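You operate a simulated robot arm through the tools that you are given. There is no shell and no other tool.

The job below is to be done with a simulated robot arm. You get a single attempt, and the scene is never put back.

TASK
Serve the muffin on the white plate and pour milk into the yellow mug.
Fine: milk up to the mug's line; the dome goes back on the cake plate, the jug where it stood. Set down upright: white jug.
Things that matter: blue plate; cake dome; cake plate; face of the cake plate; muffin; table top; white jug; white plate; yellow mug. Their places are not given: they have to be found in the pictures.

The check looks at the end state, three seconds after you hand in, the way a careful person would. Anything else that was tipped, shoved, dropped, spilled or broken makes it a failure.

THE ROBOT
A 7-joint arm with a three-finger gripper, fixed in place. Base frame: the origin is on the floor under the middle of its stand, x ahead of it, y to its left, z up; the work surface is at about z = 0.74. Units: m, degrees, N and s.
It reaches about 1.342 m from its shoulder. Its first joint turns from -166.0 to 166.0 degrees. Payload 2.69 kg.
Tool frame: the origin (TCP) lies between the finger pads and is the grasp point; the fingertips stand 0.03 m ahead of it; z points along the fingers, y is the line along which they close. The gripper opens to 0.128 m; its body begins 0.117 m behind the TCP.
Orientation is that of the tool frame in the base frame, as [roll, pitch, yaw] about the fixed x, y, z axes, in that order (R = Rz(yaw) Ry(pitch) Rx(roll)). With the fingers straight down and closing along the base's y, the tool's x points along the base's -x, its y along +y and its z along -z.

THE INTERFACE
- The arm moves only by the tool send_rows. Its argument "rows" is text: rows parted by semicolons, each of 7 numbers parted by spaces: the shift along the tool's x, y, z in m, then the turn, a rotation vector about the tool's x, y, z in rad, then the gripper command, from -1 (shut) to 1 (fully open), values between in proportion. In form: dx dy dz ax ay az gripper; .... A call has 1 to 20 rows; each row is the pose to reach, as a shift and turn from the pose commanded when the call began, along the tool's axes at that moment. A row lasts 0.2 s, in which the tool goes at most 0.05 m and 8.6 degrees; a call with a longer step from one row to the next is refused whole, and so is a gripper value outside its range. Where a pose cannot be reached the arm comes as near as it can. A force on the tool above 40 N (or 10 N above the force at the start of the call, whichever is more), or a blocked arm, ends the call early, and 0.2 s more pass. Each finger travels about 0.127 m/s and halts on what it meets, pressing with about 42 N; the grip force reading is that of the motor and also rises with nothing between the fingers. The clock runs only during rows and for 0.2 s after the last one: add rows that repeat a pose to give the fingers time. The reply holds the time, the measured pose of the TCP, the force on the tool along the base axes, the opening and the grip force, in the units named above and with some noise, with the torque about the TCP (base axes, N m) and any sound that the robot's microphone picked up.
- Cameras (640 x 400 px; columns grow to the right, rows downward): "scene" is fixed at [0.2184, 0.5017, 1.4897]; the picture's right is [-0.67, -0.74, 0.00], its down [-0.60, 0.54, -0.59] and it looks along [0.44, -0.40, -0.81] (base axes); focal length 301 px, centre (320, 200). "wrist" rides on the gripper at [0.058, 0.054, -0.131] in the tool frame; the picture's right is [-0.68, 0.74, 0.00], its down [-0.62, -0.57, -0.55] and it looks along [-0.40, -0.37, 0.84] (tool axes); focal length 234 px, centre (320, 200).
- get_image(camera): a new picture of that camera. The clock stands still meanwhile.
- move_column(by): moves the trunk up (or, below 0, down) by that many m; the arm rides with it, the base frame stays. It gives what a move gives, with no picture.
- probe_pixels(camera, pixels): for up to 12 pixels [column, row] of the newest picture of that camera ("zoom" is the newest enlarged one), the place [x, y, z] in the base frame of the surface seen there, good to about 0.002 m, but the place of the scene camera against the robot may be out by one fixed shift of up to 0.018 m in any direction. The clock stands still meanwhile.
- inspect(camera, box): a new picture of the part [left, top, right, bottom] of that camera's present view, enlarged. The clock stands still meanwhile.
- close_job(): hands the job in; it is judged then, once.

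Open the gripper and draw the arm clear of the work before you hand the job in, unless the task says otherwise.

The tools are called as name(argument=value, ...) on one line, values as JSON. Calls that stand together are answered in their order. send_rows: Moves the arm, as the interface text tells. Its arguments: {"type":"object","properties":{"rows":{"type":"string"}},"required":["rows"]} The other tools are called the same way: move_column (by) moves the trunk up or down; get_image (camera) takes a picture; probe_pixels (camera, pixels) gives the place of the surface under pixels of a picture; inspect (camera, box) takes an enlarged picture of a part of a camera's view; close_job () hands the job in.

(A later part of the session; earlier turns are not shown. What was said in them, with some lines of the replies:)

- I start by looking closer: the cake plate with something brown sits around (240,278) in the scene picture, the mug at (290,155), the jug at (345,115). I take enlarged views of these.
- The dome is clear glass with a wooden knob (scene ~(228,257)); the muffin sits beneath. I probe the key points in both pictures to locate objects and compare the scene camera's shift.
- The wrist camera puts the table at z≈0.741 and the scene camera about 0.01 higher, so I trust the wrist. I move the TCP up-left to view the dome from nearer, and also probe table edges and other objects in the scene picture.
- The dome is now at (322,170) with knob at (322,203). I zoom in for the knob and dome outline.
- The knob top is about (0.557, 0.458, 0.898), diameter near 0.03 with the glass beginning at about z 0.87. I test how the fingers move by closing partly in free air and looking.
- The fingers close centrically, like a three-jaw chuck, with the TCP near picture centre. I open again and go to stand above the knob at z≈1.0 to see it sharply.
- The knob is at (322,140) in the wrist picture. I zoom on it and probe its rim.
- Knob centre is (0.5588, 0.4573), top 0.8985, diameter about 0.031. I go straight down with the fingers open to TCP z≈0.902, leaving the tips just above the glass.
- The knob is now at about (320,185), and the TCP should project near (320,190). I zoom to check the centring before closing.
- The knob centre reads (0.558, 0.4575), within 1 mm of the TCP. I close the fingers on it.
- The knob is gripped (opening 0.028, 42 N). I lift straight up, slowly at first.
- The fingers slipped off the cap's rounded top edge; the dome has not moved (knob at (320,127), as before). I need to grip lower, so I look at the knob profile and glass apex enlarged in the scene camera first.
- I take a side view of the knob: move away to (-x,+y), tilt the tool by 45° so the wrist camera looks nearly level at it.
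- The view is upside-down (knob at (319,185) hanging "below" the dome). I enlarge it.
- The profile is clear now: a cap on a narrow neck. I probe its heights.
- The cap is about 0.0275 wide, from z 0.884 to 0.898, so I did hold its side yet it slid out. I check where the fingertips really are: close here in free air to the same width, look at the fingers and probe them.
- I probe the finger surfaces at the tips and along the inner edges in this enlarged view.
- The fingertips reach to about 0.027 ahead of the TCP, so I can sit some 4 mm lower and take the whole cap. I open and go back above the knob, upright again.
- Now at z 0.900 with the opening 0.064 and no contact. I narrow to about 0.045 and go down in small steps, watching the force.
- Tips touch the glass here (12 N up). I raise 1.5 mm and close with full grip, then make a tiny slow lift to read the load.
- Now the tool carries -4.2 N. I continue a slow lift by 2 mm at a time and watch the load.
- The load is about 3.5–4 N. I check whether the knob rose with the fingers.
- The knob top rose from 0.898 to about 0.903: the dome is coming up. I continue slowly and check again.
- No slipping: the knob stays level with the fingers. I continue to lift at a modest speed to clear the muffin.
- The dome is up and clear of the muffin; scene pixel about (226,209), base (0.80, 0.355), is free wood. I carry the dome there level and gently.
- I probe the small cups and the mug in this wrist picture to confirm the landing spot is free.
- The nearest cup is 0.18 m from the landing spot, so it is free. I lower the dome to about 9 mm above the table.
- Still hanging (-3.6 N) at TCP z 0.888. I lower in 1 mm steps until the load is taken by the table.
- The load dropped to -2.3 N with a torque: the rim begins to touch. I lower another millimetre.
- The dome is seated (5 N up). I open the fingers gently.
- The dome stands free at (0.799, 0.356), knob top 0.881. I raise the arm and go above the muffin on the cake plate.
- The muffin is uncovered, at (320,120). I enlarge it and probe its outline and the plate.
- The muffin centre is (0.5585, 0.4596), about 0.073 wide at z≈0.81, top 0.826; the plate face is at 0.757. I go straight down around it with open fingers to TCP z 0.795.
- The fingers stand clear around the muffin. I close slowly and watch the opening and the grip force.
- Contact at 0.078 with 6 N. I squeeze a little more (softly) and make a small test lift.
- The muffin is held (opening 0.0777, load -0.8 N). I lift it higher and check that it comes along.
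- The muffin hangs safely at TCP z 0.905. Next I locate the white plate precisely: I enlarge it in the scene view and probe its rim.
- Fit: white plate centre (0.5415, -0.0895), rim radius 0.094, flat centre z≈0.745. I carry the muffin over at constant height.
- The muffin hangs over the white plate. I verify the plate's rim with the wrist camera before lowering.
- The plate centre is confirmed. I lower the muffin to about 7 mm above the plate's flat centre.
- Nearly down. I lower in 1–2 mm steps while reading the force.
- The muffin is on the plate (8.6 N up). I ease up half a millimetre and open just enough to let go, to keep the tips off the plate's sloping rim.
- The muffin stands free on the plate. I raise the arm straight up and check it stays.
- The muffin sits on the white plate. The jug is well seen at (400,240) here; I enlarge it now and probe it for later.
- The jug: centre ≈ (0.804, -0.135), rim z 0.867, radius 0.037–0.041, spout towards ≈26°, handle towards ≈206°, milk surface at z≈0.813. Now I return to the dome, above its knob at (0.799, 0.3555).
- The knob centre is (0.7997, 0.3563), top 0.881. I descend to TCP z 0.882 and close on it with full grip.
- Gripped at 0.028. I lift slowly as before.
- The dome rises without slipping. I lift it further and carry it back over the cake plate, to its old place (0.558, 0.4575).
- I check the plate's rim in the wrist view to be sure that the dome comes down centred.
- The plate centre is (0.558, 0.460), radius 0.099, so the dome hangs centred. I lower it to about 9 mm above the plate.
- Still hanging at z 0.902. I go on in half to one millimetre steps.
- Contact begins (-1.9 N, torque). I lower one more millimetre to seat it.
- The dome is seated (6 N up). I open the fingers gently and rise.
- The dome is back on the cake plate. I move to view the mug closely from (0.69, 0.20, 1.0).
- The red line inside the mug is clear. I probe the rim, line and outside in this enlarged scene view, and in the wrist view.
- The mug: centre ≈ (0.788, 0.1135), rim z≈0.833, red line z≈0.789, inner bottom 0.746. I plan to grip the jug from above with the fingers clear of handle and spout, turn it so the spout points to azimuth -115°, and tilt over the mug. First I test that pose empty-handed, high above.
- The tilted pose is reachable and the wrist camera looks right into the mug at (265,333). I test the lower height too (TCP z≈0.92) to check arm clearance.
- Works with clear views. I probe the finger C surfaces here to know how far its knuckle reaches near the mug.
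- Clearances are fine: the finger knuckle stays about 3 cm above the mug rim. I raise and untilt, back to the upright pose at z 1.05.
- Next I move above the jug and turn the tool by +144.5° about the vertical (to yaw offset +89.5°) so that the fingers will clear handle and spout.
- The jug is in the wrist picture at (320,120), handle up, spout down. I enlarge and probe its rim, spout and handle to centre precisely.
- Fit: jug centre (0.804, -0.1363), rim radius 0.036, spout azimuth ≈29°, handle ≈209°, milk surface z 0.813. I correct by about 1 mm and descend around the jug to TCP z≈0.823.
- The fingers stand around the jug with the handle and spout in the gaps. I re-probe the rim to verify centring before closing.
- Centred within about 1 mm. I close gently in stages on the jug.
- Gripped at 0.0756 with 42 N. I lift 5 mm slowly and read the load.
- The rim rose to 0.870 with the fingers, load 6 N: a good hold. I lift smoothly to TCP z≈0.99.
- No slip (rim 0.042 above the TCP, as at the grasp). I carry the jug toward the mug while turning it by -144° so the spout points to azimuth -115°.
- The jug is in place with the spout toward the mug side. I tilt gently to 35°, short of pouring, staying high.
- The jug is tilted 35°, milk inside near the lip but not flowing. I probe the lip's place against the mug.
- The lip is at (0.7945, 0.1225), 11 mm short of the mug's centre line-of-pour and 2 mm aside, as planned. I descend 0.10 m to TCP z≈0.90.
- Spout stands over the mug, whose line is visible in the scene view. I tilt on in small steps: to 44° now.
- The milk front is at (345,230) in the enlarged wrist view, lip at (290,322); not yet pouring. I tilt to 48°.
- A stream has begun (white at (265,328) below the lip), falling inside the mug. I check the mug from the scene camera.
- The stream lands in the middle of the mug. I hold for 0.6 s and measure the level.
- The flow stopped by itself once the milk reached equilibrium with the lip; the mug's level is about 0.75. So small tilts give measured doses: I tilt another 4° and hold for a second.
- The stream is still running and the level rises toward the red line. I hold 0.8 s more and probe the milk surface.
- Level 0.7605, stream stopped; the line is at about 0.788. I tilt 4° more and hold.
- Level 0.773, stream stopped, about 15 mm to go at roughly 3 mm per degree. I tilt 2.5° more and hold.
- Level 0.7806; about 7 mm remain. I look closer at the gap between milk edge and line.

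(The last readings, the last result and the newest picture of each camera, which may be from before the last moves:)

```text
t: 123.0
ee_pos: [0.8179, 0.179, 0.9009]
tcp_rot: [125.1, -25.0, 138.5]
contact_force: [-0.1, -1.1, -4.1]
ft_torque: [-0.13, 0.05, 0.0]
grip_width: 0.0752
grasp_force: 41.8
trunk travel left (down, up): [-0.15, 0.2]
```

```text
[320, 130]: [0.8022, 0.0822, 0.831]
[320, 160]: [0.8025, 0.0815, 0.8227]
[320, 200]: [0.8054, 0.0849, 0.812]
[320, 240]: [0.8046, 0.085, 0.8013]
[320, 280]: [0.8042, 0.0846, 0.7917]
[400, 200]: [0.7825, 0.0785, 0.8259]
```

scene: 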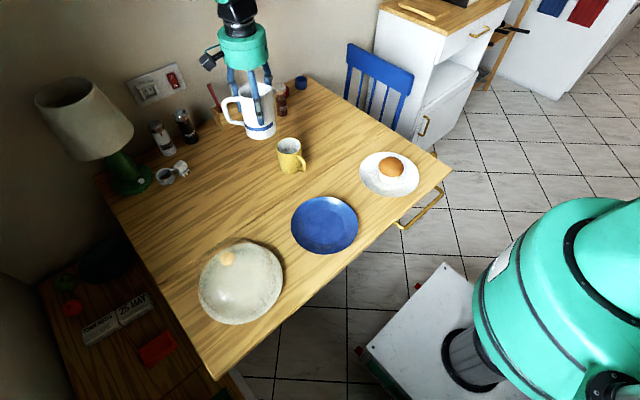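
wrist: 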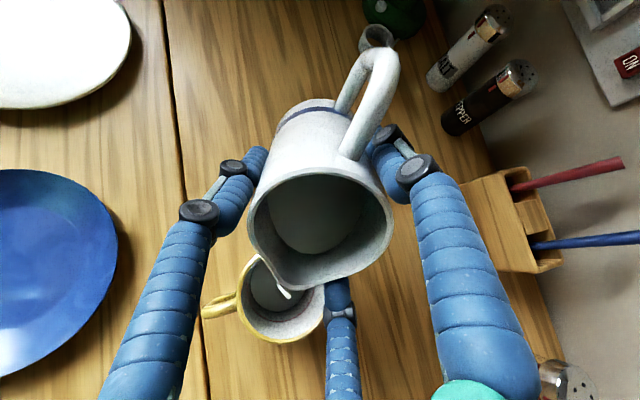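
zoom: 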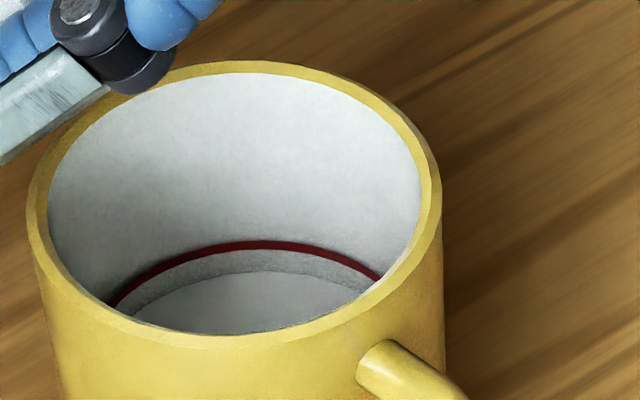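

In the close view the line is at row 246 and the milk edge at row 272, a gap of about 6.6 mm. I tilt 1.4° more and hold.

send_rows(rows="0 0 0 -0.0107 0.006 0 -0.3; 0 0 0 -0.0213 0.012 0 -0.3; 0 0 0 -0.0213 0.012 0 -0.3; 0 0 0 -0.0213 0.012 0 -0.3; 0 0 0 -0.0213 0.012 0 -0.3; 0 0 0 -0.0213 0.012 0 -0.3; 0 0 0 -0.0213 0.012 0 -0.3; 0 0 0 -0.0213 0.012 0 -0.3")

inspect(camera="scene", box=[280, 136, 308, 156])

inspect(camera="wrist", box=[220, 240, 340, 360])

probe_pixels(camera="zoom", pixels=[[230, 200], [260, 250], [320, 270], [380, 260], [300, 310], [250, 300], [220, 170]])

```text
t: 124.8
ee_pos: [0.8187, 0.1795, 0.8987]
tcp_rot: [123.8, -25.1, 139.1]
contact_force: [0.8, 1.1, -5.3]
ft_torque: [-0.13, 0.06, 0.0]
grip_width: 0.075
grasp_force: 41.7
trunk travel left (down, up): [-0.15, 0.2]
```

```text
16.00 times, centred on (294, 146) of scene
```

zoom: 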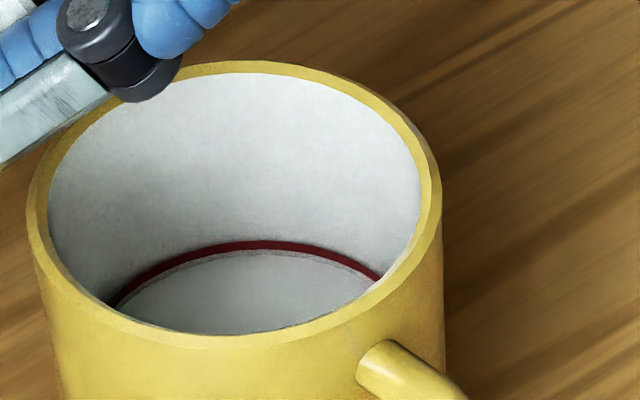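

```text
3.33 times, centred on (280, 300) of wrist
```

zoom: 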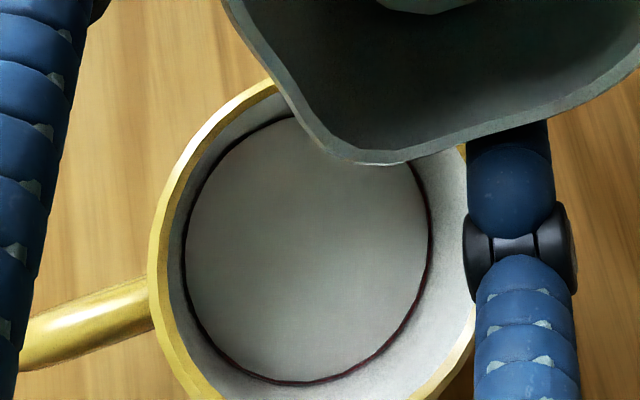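

```text
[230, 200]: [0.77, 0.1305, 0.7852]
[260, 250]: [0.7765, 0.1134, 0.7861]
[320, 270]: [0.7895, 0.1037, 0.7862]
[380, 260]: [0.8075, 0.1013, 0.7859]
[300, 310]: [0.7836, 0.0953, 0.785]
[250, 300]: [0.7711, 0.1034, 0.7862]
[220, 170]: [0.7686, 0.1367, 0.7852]
```

Milk edge is at row 251, the line's centre at row 245: about 1.5 mm short. I tilt a last 0.4° and hold.

send_rows(rows="0 0 0 -0.0061 0.0034 0 -0.3; 0 0 0 -0.0061 0.0034 0 -0.3; 0 0 0 -0.0061 0.0034 0 -0.3; 0 0 0 -0.0061 0.0034 0 -0.3; 0 0 0 -0.0061 0.0034 0 -0.3")

inspect(camera="wrist", box=[220, 240, 340, 360])

probe_pixels(camera="zoom", pixels=[[230, 200], [260, 250], [320, 270], [380, 260], [300, 310], [250, 300], [220, 170]])

inspect(camera="scene", box=[280, 136, 308, 156])

```text
t: 126.0
ee_pos: [0.8188, 0.1792, 0.8997]
tcp_rot: [123.3, -25.3, 139.3]
contact_force: [0.2, 0.1, -4.4]
ft_torque: [-0.14, 0.06, -0.01]
grip_width: 0.0748
grasp_force: 41.8
trunk travel left (down, up): [-0.15, 0.2]
```

```text
3.33 times, centred on (280, 300) of wrist
```

zoom: 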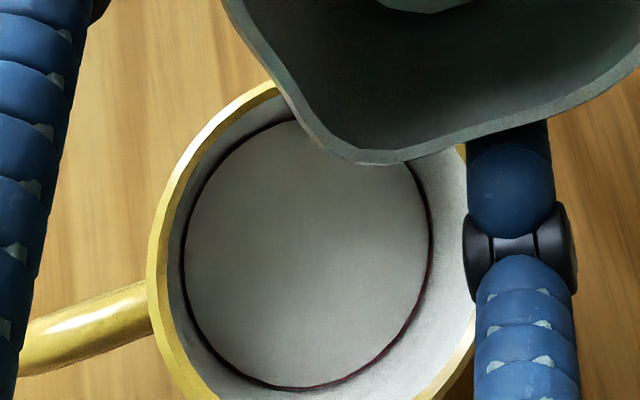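

```text
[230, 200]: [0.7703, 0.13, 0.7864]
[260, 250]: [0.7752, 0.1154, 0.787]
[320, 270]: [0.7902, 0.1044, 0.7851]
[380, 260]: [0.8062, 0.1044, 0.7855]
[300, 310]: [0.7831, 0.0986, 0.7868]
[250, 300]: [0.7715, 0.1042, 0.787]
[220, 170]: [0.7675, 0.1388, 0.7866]
```

```text
16.00 times, centred on (294, 146) of scene
```

zoom: 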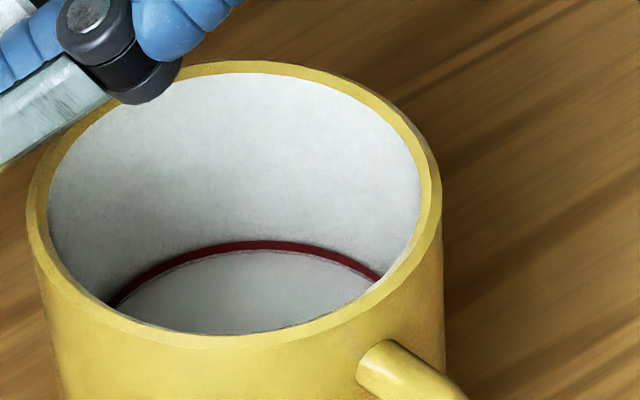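

The milk edge (row 250) now touches the lower edge of the line (rows 240–250). One last 0.35° brings it to the line's middle.

send_rows(rows="0 0 0 -0.0053 0.003 0 -0.3; 0 0 0 -0.0053 0.003 0 -0.3; 0 0 0 -0.0053 0.003 0 -0.3; 0 0 0 -0.0053 0.003 0 -0.3; 0 0 0 -0.0053 0.003 0 -0.3")

inspect(camera="scene", box=[280, 136, 308, 156])

get_image(camera="wrist")

```text
t: 127.2
ee_pos: [0.819, 0.1793, 0.8986]
tcp_rot: [123.1, -25.4, 139.4]
contact_force: [-0.1, -0.2, -5.0]
ft_torque: [-0.14, 0.07, -0.01]
grip_width: 0.0747
grasp_force: 42.6
trunk travel left (down, up): [-0.15, 0.2]
```

```text
16.00 times, centred on (294, 146) of scene
```

zoom: 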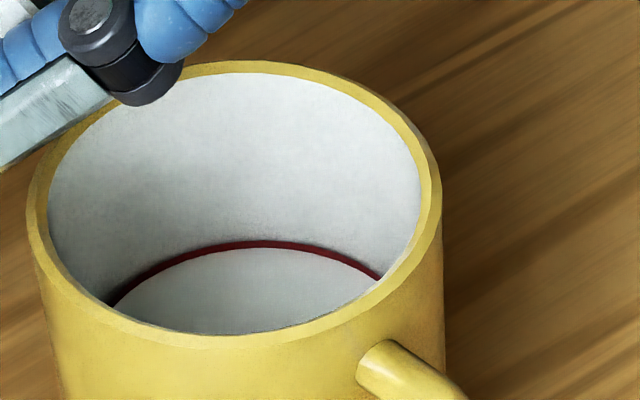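

```text
taken
```

wrist: 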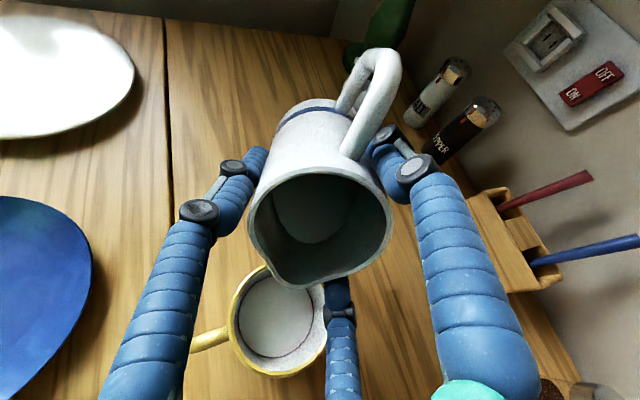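

The milk edge now sits within the red line. I tilt the jug back to 35° in place, which ends the pour.

send_rows(rows="0 0 0 0.0697 -0.0394 0 -0.3; 0 0 0 0.1567 -0.0885 0 -0.3; 0 0 0 0.2438 -0.1377 0 -0.3; 0 0 0 0.3309 -0.187 0 -0.3; 0 0 0 0.3895 -0.22 0 -0.3; 0 0 0 0.3895 -0.22 0 -0.3; 0 0 0 0.3895 -0.22 0 -0.3")

inspect(camera="scene", box=[280, 136, 308, 156])

inspect(camera="scene", box=[220, 70, 340, 190])

```text
t: 128.8
ee_pos: [0.8196, 0.1785, 0.8995]
tcp_rot: [148.7, -16.4, 130.1]
contact_force: [0.2, -0.3, -4.5]
ft_torque: [-0.09, 0.06, 0.01]
grip_width: 0.0748
grasp_force: 42.2
trunk travel left (down, up): [-0.15, 0.2]
```

```text
16.00 times, centred on (294, 146) of scene
```

zoom: 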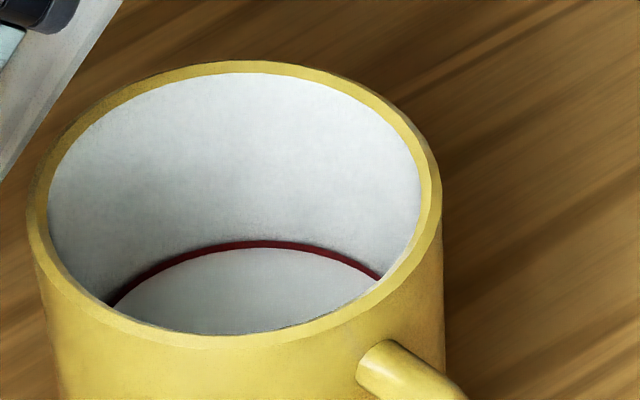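

```text
3.33 times, centred on (280, 130) of scene
```

zoom: 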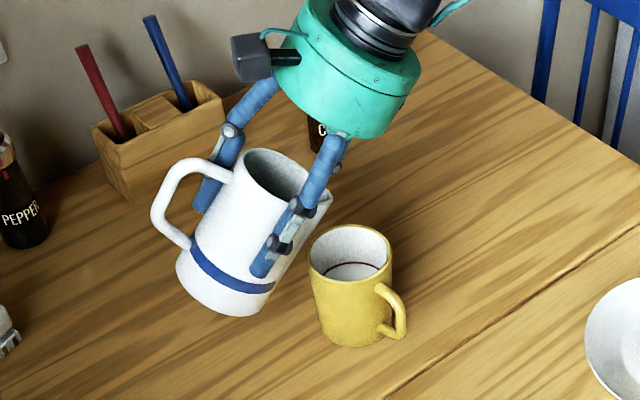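

The level holds at the line, nothing spilled. I raise the jug by 0.10 m, then set it upright.

send_rows(rows="0.0028 0.005 -0.0082 0 0 0 -0.3; 0.0085 0.0149 -0.0246 0 0 0 -0.3; 0.0141 0.0249 -0.041 0 0 0 -0.3; 0.0197 0.0349 -0.0574 0 0 0 -0.3; 0.0248 0.0438 -0.0722 0 0 0 -0.3; 0.0282 0.0498 -0.082 0 0 0 -0.3; 0.0282 0.0498 -0.082 0.0522 -0.0295 0 -0.3; 0.0282 0.0498 -0.082 0.122 -0.0689 0 -0.3; 0.0282 0.0498 -0.082 0.192 -0.1085 0 -0.3; 0.0282 0.0498 -0.082 0.262 -0.148 0 -0.3; 0.0282 0.0498 -0.082 0.331 -0.187 0 -0.3; 0.0282 0.0498 -0.082 0.401 -0.2266 0 -0.3; 0.0282 0.0498 -0.082 0.47 -0.2655 0 -0.3; 0.0282 0.0498 -0.082 0.513 -0.29 0 -0.3; 0.0282 0.0498 -0.082 0.5309 -0.3 0 -0.3; 0.0282 0.0498 -0.082 0.5309 -0.3 0 -0.3")

get_image(camera="wrist")

get_image(camera="scene")

```text
t: 132.2
ee_pos: [0.8187, 0.1786, 0.9997]
tcp_rot: [-179.9, 0.0, 125.5]
contact_force: [1.0, -0.7, -4.6]
ft_torque: [-0.05, -0.01, -0.01]
grip_width: 0.075
grasp_force: 42.3
trunk travel left (down, up): [-0.15, 0.2]
```

```text
taken
```

wrist: 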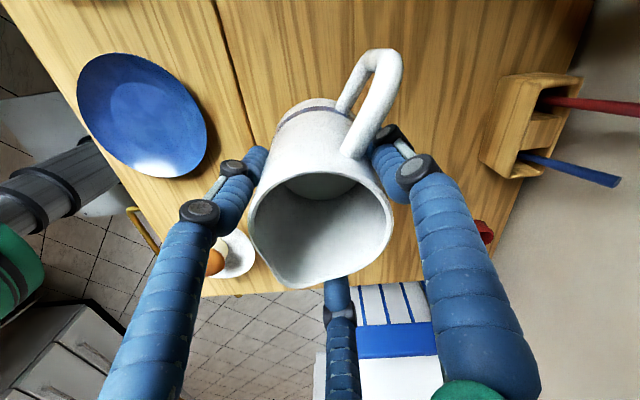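

```text
taken
```

scene: 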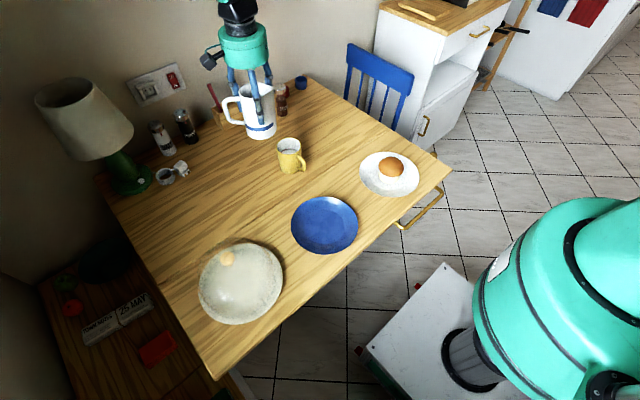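

The jug is upright again. I probe its rim for levelness and slip in the grip.

inspect(camera="wrist", box=[240, 160, 400, 300])

probe_pixels(camera="zoom", pixels=[[122, 190], [516, 190], [310, 36], [175, 85], [470, 85], [490, 255], [150, 280], [250, 368], [400, 330], [440, 312]])

```text
2.86 times, centred on (320, 230) of wrist
```

zoom: 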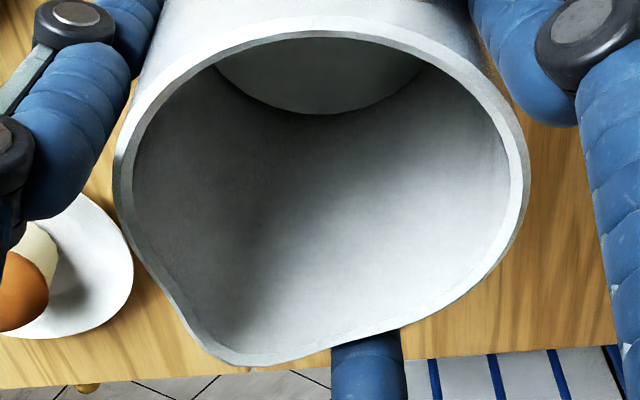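

```text
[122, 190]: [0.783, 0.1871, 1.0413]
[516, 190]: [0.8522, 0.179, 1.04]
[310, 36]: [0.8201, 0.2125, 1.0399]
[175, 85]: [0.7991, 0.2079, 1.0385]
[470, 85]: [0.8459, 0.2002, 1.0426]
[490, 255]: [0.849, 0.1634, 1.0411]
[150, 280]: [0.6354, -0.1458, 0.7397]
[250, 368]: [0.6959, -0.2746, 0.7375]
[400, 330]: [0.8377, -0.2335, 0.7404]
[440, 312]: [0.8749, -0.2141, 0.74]
```

probe_pixels(camera="zoom", pixels=[[168, 295], [245, 358], [330, 343], [400, 318], [455, 285], [250, 352]])

```text
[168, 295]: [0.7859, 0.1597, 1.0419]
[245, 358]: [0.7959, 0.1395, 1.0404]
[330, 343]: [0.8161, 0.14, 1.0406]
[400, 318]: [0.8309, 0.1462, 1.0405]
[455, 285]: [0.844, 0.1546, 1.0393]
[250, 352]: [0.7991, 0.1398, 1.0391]
```

The rim is level at 1.040. I check the handle's azimuth, to set the jug back with its original orientation.

inspect(camera="wrist", box=[320, 40, 420, 170])

probe_pixels(camera="zoom", pixels=[[330, 40], [360, 60], [330, 120], [300, 200], [290, 300], [270, 340], [400, 70], [370, 180], [340, 280], [310, 350], [225, 180], [260, 100]])

```text
3.08 times, centred on (370, 105) of wrist
```

zoom: 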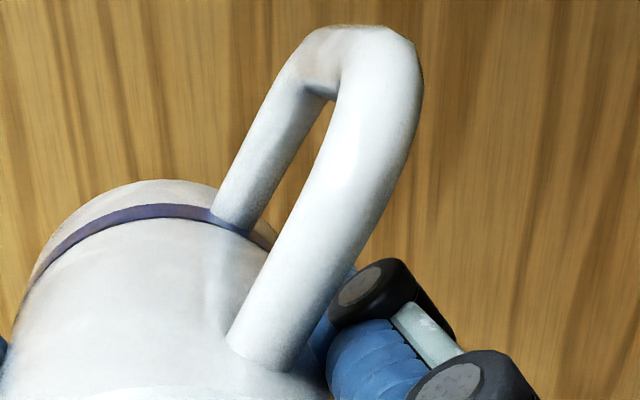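

```text
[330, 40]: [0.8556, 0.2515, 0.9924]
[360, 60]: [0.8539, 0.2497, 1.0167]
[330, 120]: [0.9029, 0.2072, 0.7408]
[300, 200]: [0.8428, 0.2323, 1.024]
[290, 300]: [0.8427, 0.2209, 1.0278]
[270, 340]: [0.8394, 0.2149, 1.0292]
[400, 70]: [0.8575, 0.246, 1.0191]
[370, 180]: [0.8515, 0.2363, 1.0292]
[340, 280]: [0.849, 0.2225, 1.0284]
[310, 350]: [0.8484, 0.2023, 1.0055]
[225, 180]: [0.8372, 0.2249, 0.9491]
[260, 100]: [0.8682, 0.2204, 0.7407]
```

The jug has turned about 3° in the grip and slid 2 mm; both can be corrected. I carry it back above its place, turning +147°.

send_rows(rows="-0.0049 -0.0039 0.0002 0 0 -0.0513 -0.3; -0.0161 -0.0127 0.0007 0 0 -0.1668 -0.3; -0.0297 -0.0235 0.0012 0 0 -0.3079 -0.3; -0.0433 -0.0343 0.0018 0 0 -0.449 -0.3; -0.0569 -0.0451 0.0023 0 0 -0.5901 -0.3; -0.0705 -0.0558 0.0029 0 0 -0.7312 -0.3; -0.0841 -0.0666 0.0034 0 0 -0.8723 -0.3; -0.0977 -0.0774 0.004 0 0 -1.0134 -0.3; -0.1113 -0.0882 0.0045 0 0 -1.1545 -0.3; -0.1249 -0.0989 0.0051 0 0 -1.2956 -0.3; -0.1385 -0.1097 0.0056 0 0 -1.4367 -0.3; -0.1521 -0.1205 0.0062 0 0 -1.5778 -0.3; -0.1657 -0.1313 0.0067 0 0 -1.719 -0.3; -0.1793 -0.142 0.0073 0 0 -1.8601 -0.3; -0.1929 -0.1528 0.0078 0 0 -2.0012 -0.3; -0.2065 -0.1636 0.0084 0 0 -2.1423 -0.3; -0.2201 -0.1744 0.0089 0 0 -2.2834 -0.3; -0.2325 -0.1841 0.0094 0 0 -2.4117 -0.3; -0.2424 -0.192 0.0098 0 0 -2.5143 -0.3; -0.2473 -0.1959 0.01 0 0 -2.5656 -0.3")

get_image(camera="wrist")

inspect(camera="wrist", box=[240, 160, 400, 300])

probe_pixels(camera="zoom", pixels=[[122, 190], [516, 190], [310, 36], [175, 85], [470, 85], [490, 255], [168, 295], [245, 358], [400, 318], [455, 285]])

```text
t: 136.4
ee_pos: [0.8028, -0.1385, 0.9906]
tcp_rot: [180.0, 0.1, -87.4]
contact_force: [-0.4, -0.1, -4.6]
ft_torque: [0.02, -0.03, -0.04]
grip_width: 0.0747
grasp_force: 41.9
trunk travel left (down, up): [-0.15, 0.2]
```

```text
taken
```

wrist: 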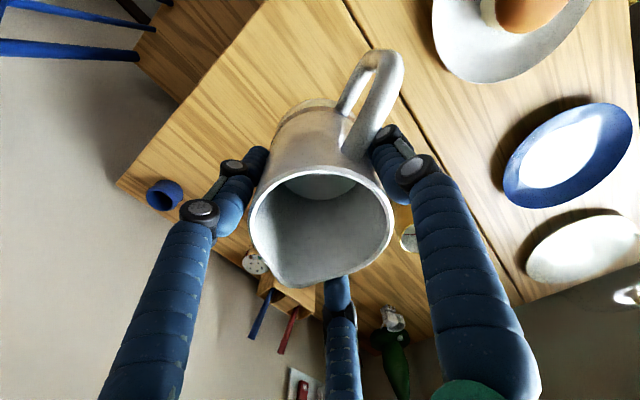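

```text
2.86 times, centred on (320, 230) of wrist
```

zoom: 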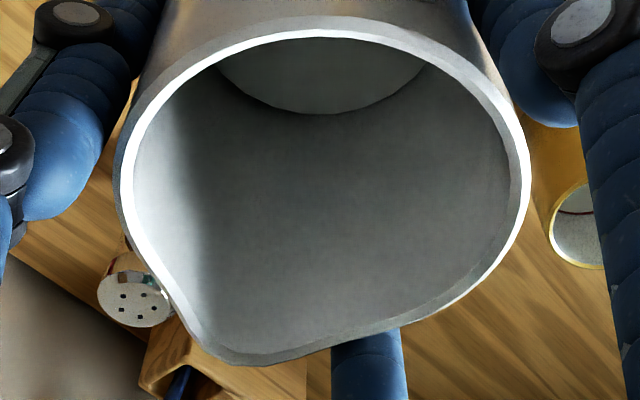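

```text
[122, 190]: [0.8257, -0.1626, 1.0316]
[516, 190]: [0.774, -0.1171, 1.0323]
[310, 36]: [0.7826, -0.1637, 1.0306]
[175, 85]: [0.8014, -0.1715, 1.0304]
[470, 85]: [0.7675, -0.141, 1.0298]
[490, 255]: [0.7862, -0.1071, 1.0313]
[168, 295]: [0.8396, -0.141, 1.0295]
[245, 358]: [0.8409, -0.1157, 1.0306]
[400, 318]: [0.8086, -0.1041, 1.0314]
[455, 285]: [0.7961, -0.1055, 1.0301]
```

The jug's centre is (0.8027, -0.1367) and the spout at 28.6°: right to about 1 mm. I correct 1 mm in x and lower to about 10 mm above the table.

send_rows(rows="0 -0.001 0.003 0 0 0 -0.3; 0 -0.001 0.01 0 0 0 -0.3; 0 -0.001 0.02 0 0 0 -0.3; 0 -0.001 0.033 0 0 0 -0.3; 0 -0.001 0.046 0 0 0 -0.3; 0 -0.001 0.059 0 0 0 -0.3; 0 -0.001 0.072 0 0 0 -0.3; 0 -0.001 0.085 0 0 0 -0.3; 0 -0.001 0.098 0 0 0 -0.3; 0 -0.001 0.11 0 0 0 -0.3; 0 -0.001 0.121 0 0 0 -0.3; 0 -0.001 0.131 0 0 0 -0.3; 0 -0.001 0.14 0 0 0 -0.3; 0 -0.001 0.147 0 0 0 -0.3; 0 -0.001 0.152 0 0 0 -0.3; 0 -0.001 0.154 0 0 0 -0.3; 0 -0.001 0.154 0 0 0 -0.3")

inspect(camera="scene", box=[310, 60, 400, 150])

```text
t: 140.0
ee_pos: [0.8045, -0.1369, 0.8338]
tcp_rot: [-180.0, 0.0, -87.5]
contact_force: [0.1, -0.4, -5.0]
ft_torque: [0.02, 0.03, -0.02]
grip_width: 0.0747
grasp_force: 41.9
trunk travel left (down, up): [-0.15, 0.2]
```

```text
4.44 times, centred on (355, 105) of scene
```

zoom: 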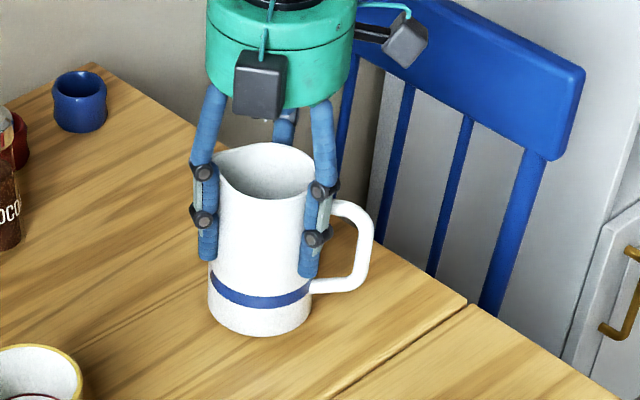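

Just above the table. I lower in small steps with force readings.

send_rows(rows="0 0 0.002 0 0 0 -0.3; 0 0 0.004 0 0 0 -0.3; 0 0 0.006 0 0 0 -0.3; 0 0 0.006 0 0 0 -0.3")

send_rows(rows="0 0 0.001 0 0 0 -0.3; 0 0 0.002 0 0 0 -0.3; 0 0 0.002 0 0 0 -0.3")

```text
t: 141.0
ee_pos: [0.8044, -0.1357, 0.8302]
tcp_rot: [-180.0, 0.0, -87.5]
contact_force: [0.5, -0.2, -3.9]
ft_torque: [-0.02, -0.01, -0.01]
grip_width: 0.0747
grasp_force: 42.5
trunk travel left (down, up): [-0.15, 0.2]
```

```text
t: 141.8
ee_pos: [0.8049, -0.136, 0.8285]
tcp_rot: [179.9, 0.1, -87.5]
contact_force: [-0.1, -0.1, -4.7]
ft_torque: [0.04, -0.01, -0.01]
grip_width: 0.0748
grasp_force: 42.2
trunk travel left (down, up): [-0.15, 0.2]
```

send_rows(rows="0 0 0.0005 0 0 0 -0.3; 0 0 0.001 0 0 0 -0.3; 0 0 0.001 0 0 0 -0.3")

send_rows(rows="0 0 0.0005 0 0 0 -0.3; 0 0 0.001 0 0 0 -0.3; 0 0 0.001 0 0 0 -0.3")

```text
t: 142.6
ee_pos: [0.8039, -0.1355, 0.8276]
tcp_rot: [179.9, 0.0, -87.4]
contact_force: [0.7, 0.0, -3.9]
ft_torque: [0.01, -0.05, -0.01]
grip_width: 0.0746
grasp_force: 42.1
trunk travel left (down, up): [-0.15, 0.2]
```

```text
t: 143.4
ee_pos: [0.8042, -0.1359, 0.8267]
tcp_rot: [179.9, 0.0, -87.5]
contact_force: [-0.3, -0.1, -3.8]
ft_torque: [0.01, -0.01, -0.01]
grip_width: 0.0749
grasp_force: 42.3
trunk travel left (down, up): [-0.15, 0.2]
```

send_rows(rows="0 0 0.0005 0 0 0 -0.3; 0 0 0.001 0 0 0 -0.3; 0 0 0.001 0 0 0 -0.3")

send_rows(rows="0 0 0.0005 0 0 0 -0.3; 0 0 0.001 0 0 0 -0.3; 0 0 0.001 0 0 0 -0.3")

```text
t: 144.2
ee_pos: [0.8043, -0.1355, 0.8254]
tcp_rot: [-180.0, 0.0, -87.5]
contact_force: [0.3, -0.2, 7.2]
ft_torque: [0.11, 0.48, 0.01]
grip_width: 0.0748
grasp_force: 42.1
trunk travel left (down, up): [-0.15, 0.2]
```

```text
t: 145.0
ee_pos: [0.8041, -0.1366, 0.8248]
tcp_rot: [-179.9, 0.0, -87.4]
contact_force: [-1.5, -3.2, 20.2]
ft_torque: [-0.12, 0.94, 0.11]
grip_width: 0.0749
grasp_force: 41.7
trunk travel left (down, up): [-0.15, 0.2]
```

The jug stands on the table (now 20 N of press). I ease up 1 mm and open the fingers gently.

send_rows(rows="0 0 -0.0005 0 0 0 -0.3; 0 0 -0.001 0 0 0 -0.3; 0 0 -0.001 0 0 0 0.1; 0 0 -0.001 0 0 0 0.17; 0 0 -0.001 0 0 0 0.24; 0 0 -0.001 0 0 0 0.35; 0 0 -0.001 0 0 0 0.5; 0 0 -0.001 0 0 0 0.75; 0 0 -0.001 0 0 0 1; 0 0 -0.001 0 0 0 1; 0 0 -0.001 0 0 0 1")

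get_image(camera="wrist")

inspect(camera="wrist", box=[240, 160, 400, 300])

probe_pixels(camera="zoom", pixels=[[122, 190], [516, 190], [310, 36], [175, 85], [470, 85], [490, 255], [168, 295], [245, 358], [400, 318], [440, 295]])

```text
t: 147.4
ee_pos: [0.8037, -0.1353, 0.824]
tcp_rot: [-179.9, 0.0, -87.5]
contact_force: [0.1, 0.1, -0.8]
ft_torque: [0.01, -0.03, -0.02]
grip_width: 0.1279
grasp_force: 0.0
trunk travel left (down, up): [-0.15, 0.2]
```

```text
taken
```

wrist: 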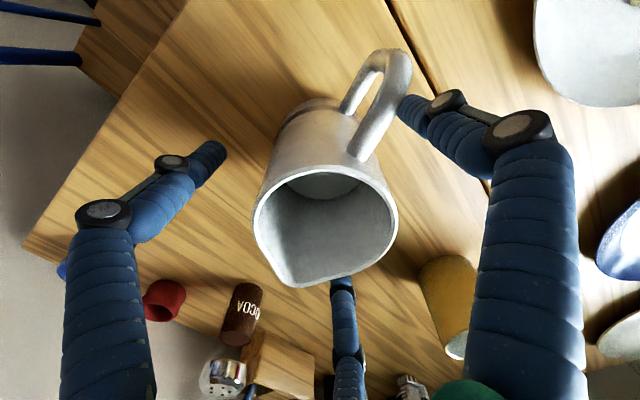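

```text
2.86 times, centred on (320, 230) of wrist
```

zoom: 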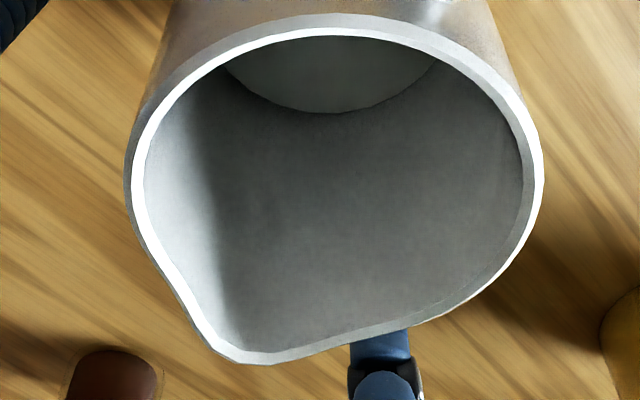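

```text
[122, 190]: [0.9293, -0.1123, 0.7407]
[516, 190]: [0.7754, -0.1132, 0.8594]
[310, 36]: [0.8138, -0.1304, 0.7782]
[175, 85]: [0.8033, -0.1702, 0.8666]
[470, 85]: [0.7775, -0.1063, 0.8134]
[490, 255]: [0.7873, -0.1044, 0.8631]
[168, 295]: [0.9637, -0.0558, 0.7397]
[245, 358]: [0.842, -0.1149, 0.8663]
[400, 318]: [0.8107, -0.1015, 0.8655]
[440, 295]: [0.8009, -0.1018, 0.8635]
```

I probe the rim again at the right pixels to see where the jug stands now.

probe_pixels(camera="zoom", pixels=[[137, 190], [535, 170], [340, 25], [200, 60], [490, 85], [515, 245], [165, 280], [225, 352], [265, 357], [400, 326], [460, 295], [330, 90]])

probe_pixels(camera="wrist", pixels=[[384, 52], [400, 70], [392, 90], [404, 95], [375, 120], [385, 125], [360, 150], [372, 152]])

```text
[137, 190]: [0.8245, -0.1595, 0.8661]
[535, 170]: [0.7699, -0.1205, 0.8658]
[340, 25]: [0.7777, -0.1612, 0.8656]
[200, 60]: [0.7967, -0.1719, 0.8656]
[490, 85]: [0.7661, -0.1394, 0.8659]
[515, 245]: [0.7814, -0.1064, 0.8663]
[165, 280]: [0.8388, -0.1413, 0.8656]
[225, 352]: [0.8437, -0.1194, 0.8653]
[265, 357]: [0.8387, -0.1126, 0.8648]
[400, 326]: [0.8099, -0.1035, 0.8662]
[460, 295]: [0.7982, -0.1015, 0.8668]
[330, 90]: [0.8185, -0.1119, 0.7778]
```

```text
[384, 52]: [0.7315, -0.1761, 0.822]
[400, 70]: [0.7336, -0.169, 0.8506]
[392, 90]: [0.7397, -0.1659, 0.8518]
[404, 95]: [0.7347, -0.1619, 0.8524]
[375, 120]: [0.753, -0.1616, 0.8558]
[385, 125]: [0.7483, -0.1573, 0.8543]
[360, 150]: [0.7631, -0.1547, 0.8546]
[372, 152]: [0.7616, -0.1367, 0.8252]
```

The jug stands upright at (0.801, -0.136), within 3 mm and 2° of where it was. I raise the arm straight up out of it.

send_rows(rows="0 0 -0.01 0 0 0 1; 0 0 -0.03 0 0 0 1; 0 0 -0.06 0 0 0 1; 0 0 -0.1 0 0 0 1; 0 0 -0.14 0 0 0 1; 0 0 -0.18 0 0 0 1; 0 0 -0.22 0 0 0 1; 0 0 -0.25 0 0 0 1; 0 0 -0.25 0 0 0 1")

get_image(camera="scene")

get_image(camera="wrist")

```text
t: 149.4
ee_pos: [0.8061, -0.1364, 1.0735]
tcp_rot: [180.0, 0.0, -87.6]
contact_force: [-1.8, -0.6, 0.2]
ft_torque: [0.02, 0.0, 0.03]
grip_width: 0.1279
grasp_force: 0.1
trunk travel left (down, up): [-0.15, 0.2]
```

```text
taken
```

scene: 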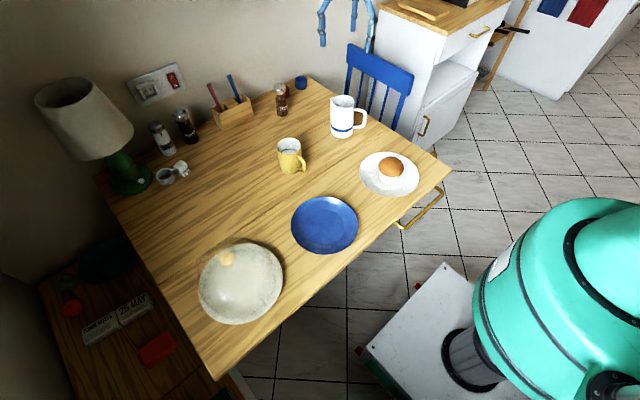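

```text
taken
```

wrist: 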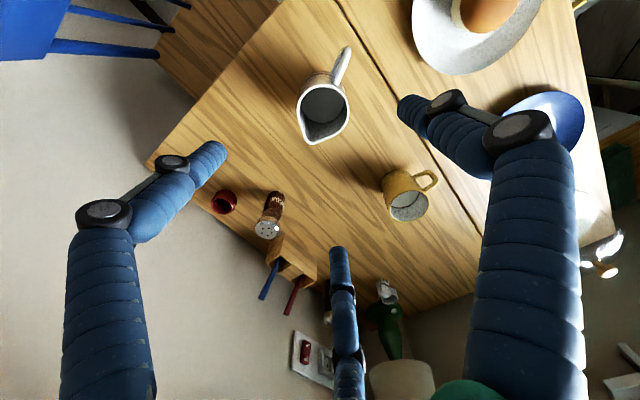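

The jug stands free. I check everything enlarged: mug and jug, muffin, dome.

inspect(camera="scene", box=[256, 70, 416, 190])

inspect(camera="scene", box=[350, 140, 430, 205])

inspect(camera="scene", box=[190, 230, 294, 330])

inspect(camera="scene", box=[280, 136, 308, 156])

```text
3.33 times, centred on (336, 130) of scene
```

zoom: 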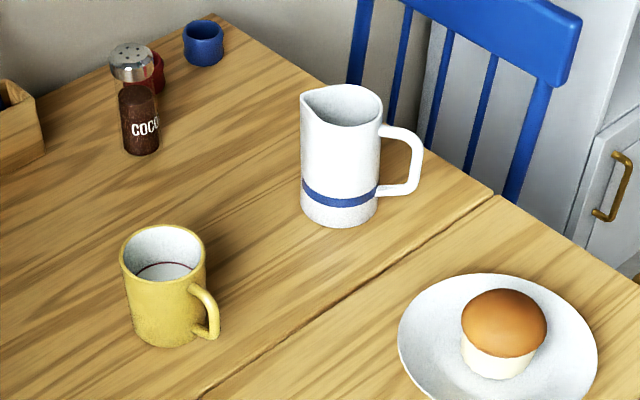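

```text
6.15 times, centred on (390, 172) of scene
```

zoom: 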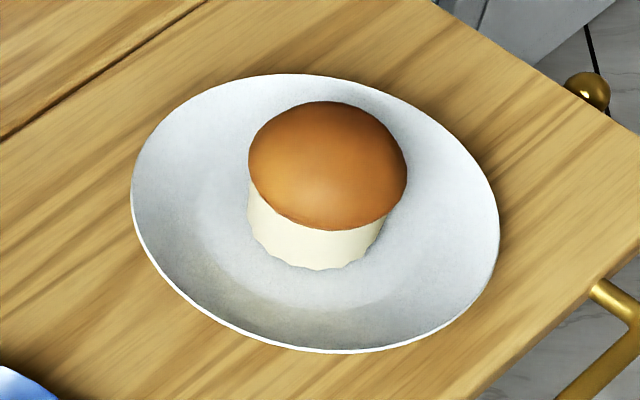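

```text
4.00 times, centred on (242, 280) of scene
```

zoom: 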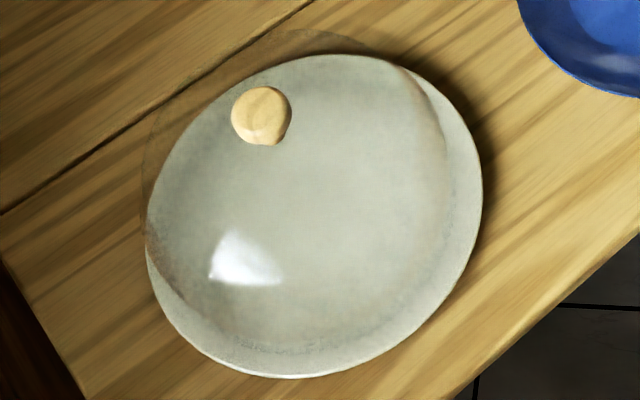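

```text
16.00 times, centred on (294, 146) of scene
```

zoom: 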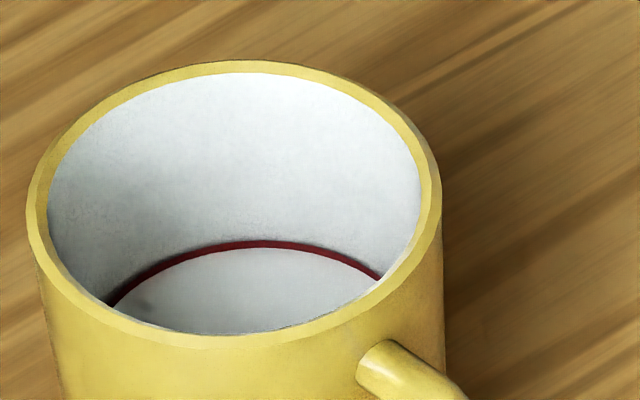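

All looks right. I probe the knob's height once more to be sure the dome lies flat on the plate.

get_image(camera="scene")

probe_pixels(camera="scene", pixels=[[228, 256], [227, 258], [229, 259], [225, 257], [230, 256], [389, 163]])

```text
taken
```

scene: 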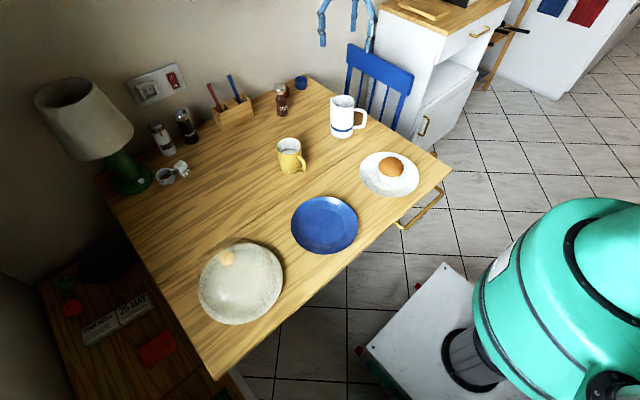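

```text
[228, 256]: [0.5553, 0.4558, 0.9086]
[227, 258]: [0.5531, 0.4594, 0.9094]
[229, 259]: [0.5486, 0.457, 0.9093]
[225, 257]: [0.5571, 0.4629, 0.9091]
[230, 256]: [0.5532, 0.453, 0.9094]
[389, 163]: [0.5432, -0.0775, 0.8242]
```

The dome's knob is level at its original height. I draw the arm up and back, clear of the work, with the gripper open.

send_rows(rows="0 0 -0.03 0 0 0 1; 0 0 -0.07 0 0 0 1; 0 0.02 -0.1 0 0 0 1; 0 0.06 -0.12 0 0 0 1; 0 0.1 -0.13 0 0 0 1; 0 0.14 -0.13 0 0 0 1; 0 0.16 -0.13 0 0 0 1; 0 0.16 -0.13 0 0 0 1")

get_image(camera="scene")

```text
t: 151.2
ee_pos: [0.643, -0.1431, 1.2061]
tcp_rot: [-180.0, 0.0, -87.5]
contact_force: [-0.4, -0.2, 0.3]
ft_torque: [-0.01, -0.06, -0.01]
grip_width: 0.128
grasp_force: 0.1
trunk travel left (down, up): [-0.15, 0.2]
```

```text
taken
```

scene: 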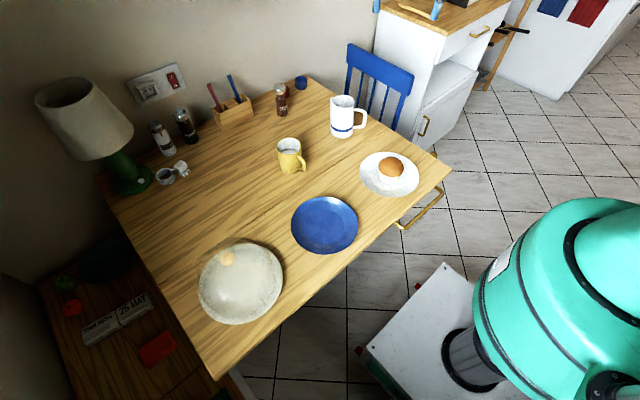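

The muffin is on the white plate, the mug is filled to its line, the dome is on the cake plate and the jug stands upright in its place. The arm is clear and open, so I hand in.

close_job()

```text
The job is handed in.
```

The job is handed in, with every part done and nothing spilled, tipped or broken in the last pictures.

- **Muffin:** it stands in the middle of the white plate.
- **Milk:** the yellow mug is filled so that the milk edge sits within the red line.
- **Dome:** it is back on the cake plate, level and at its original height.
- **Jug:** it stands upright, about 3 mm and 2° from where it was. It turned slightly in the grip while pouring, and I corrected for that when setting it down.

On the first try at the dome the fingers slipped off the knob, but the dome did not move and the second grip held. The gripper was open and the arm drawn up and back before I handed in.
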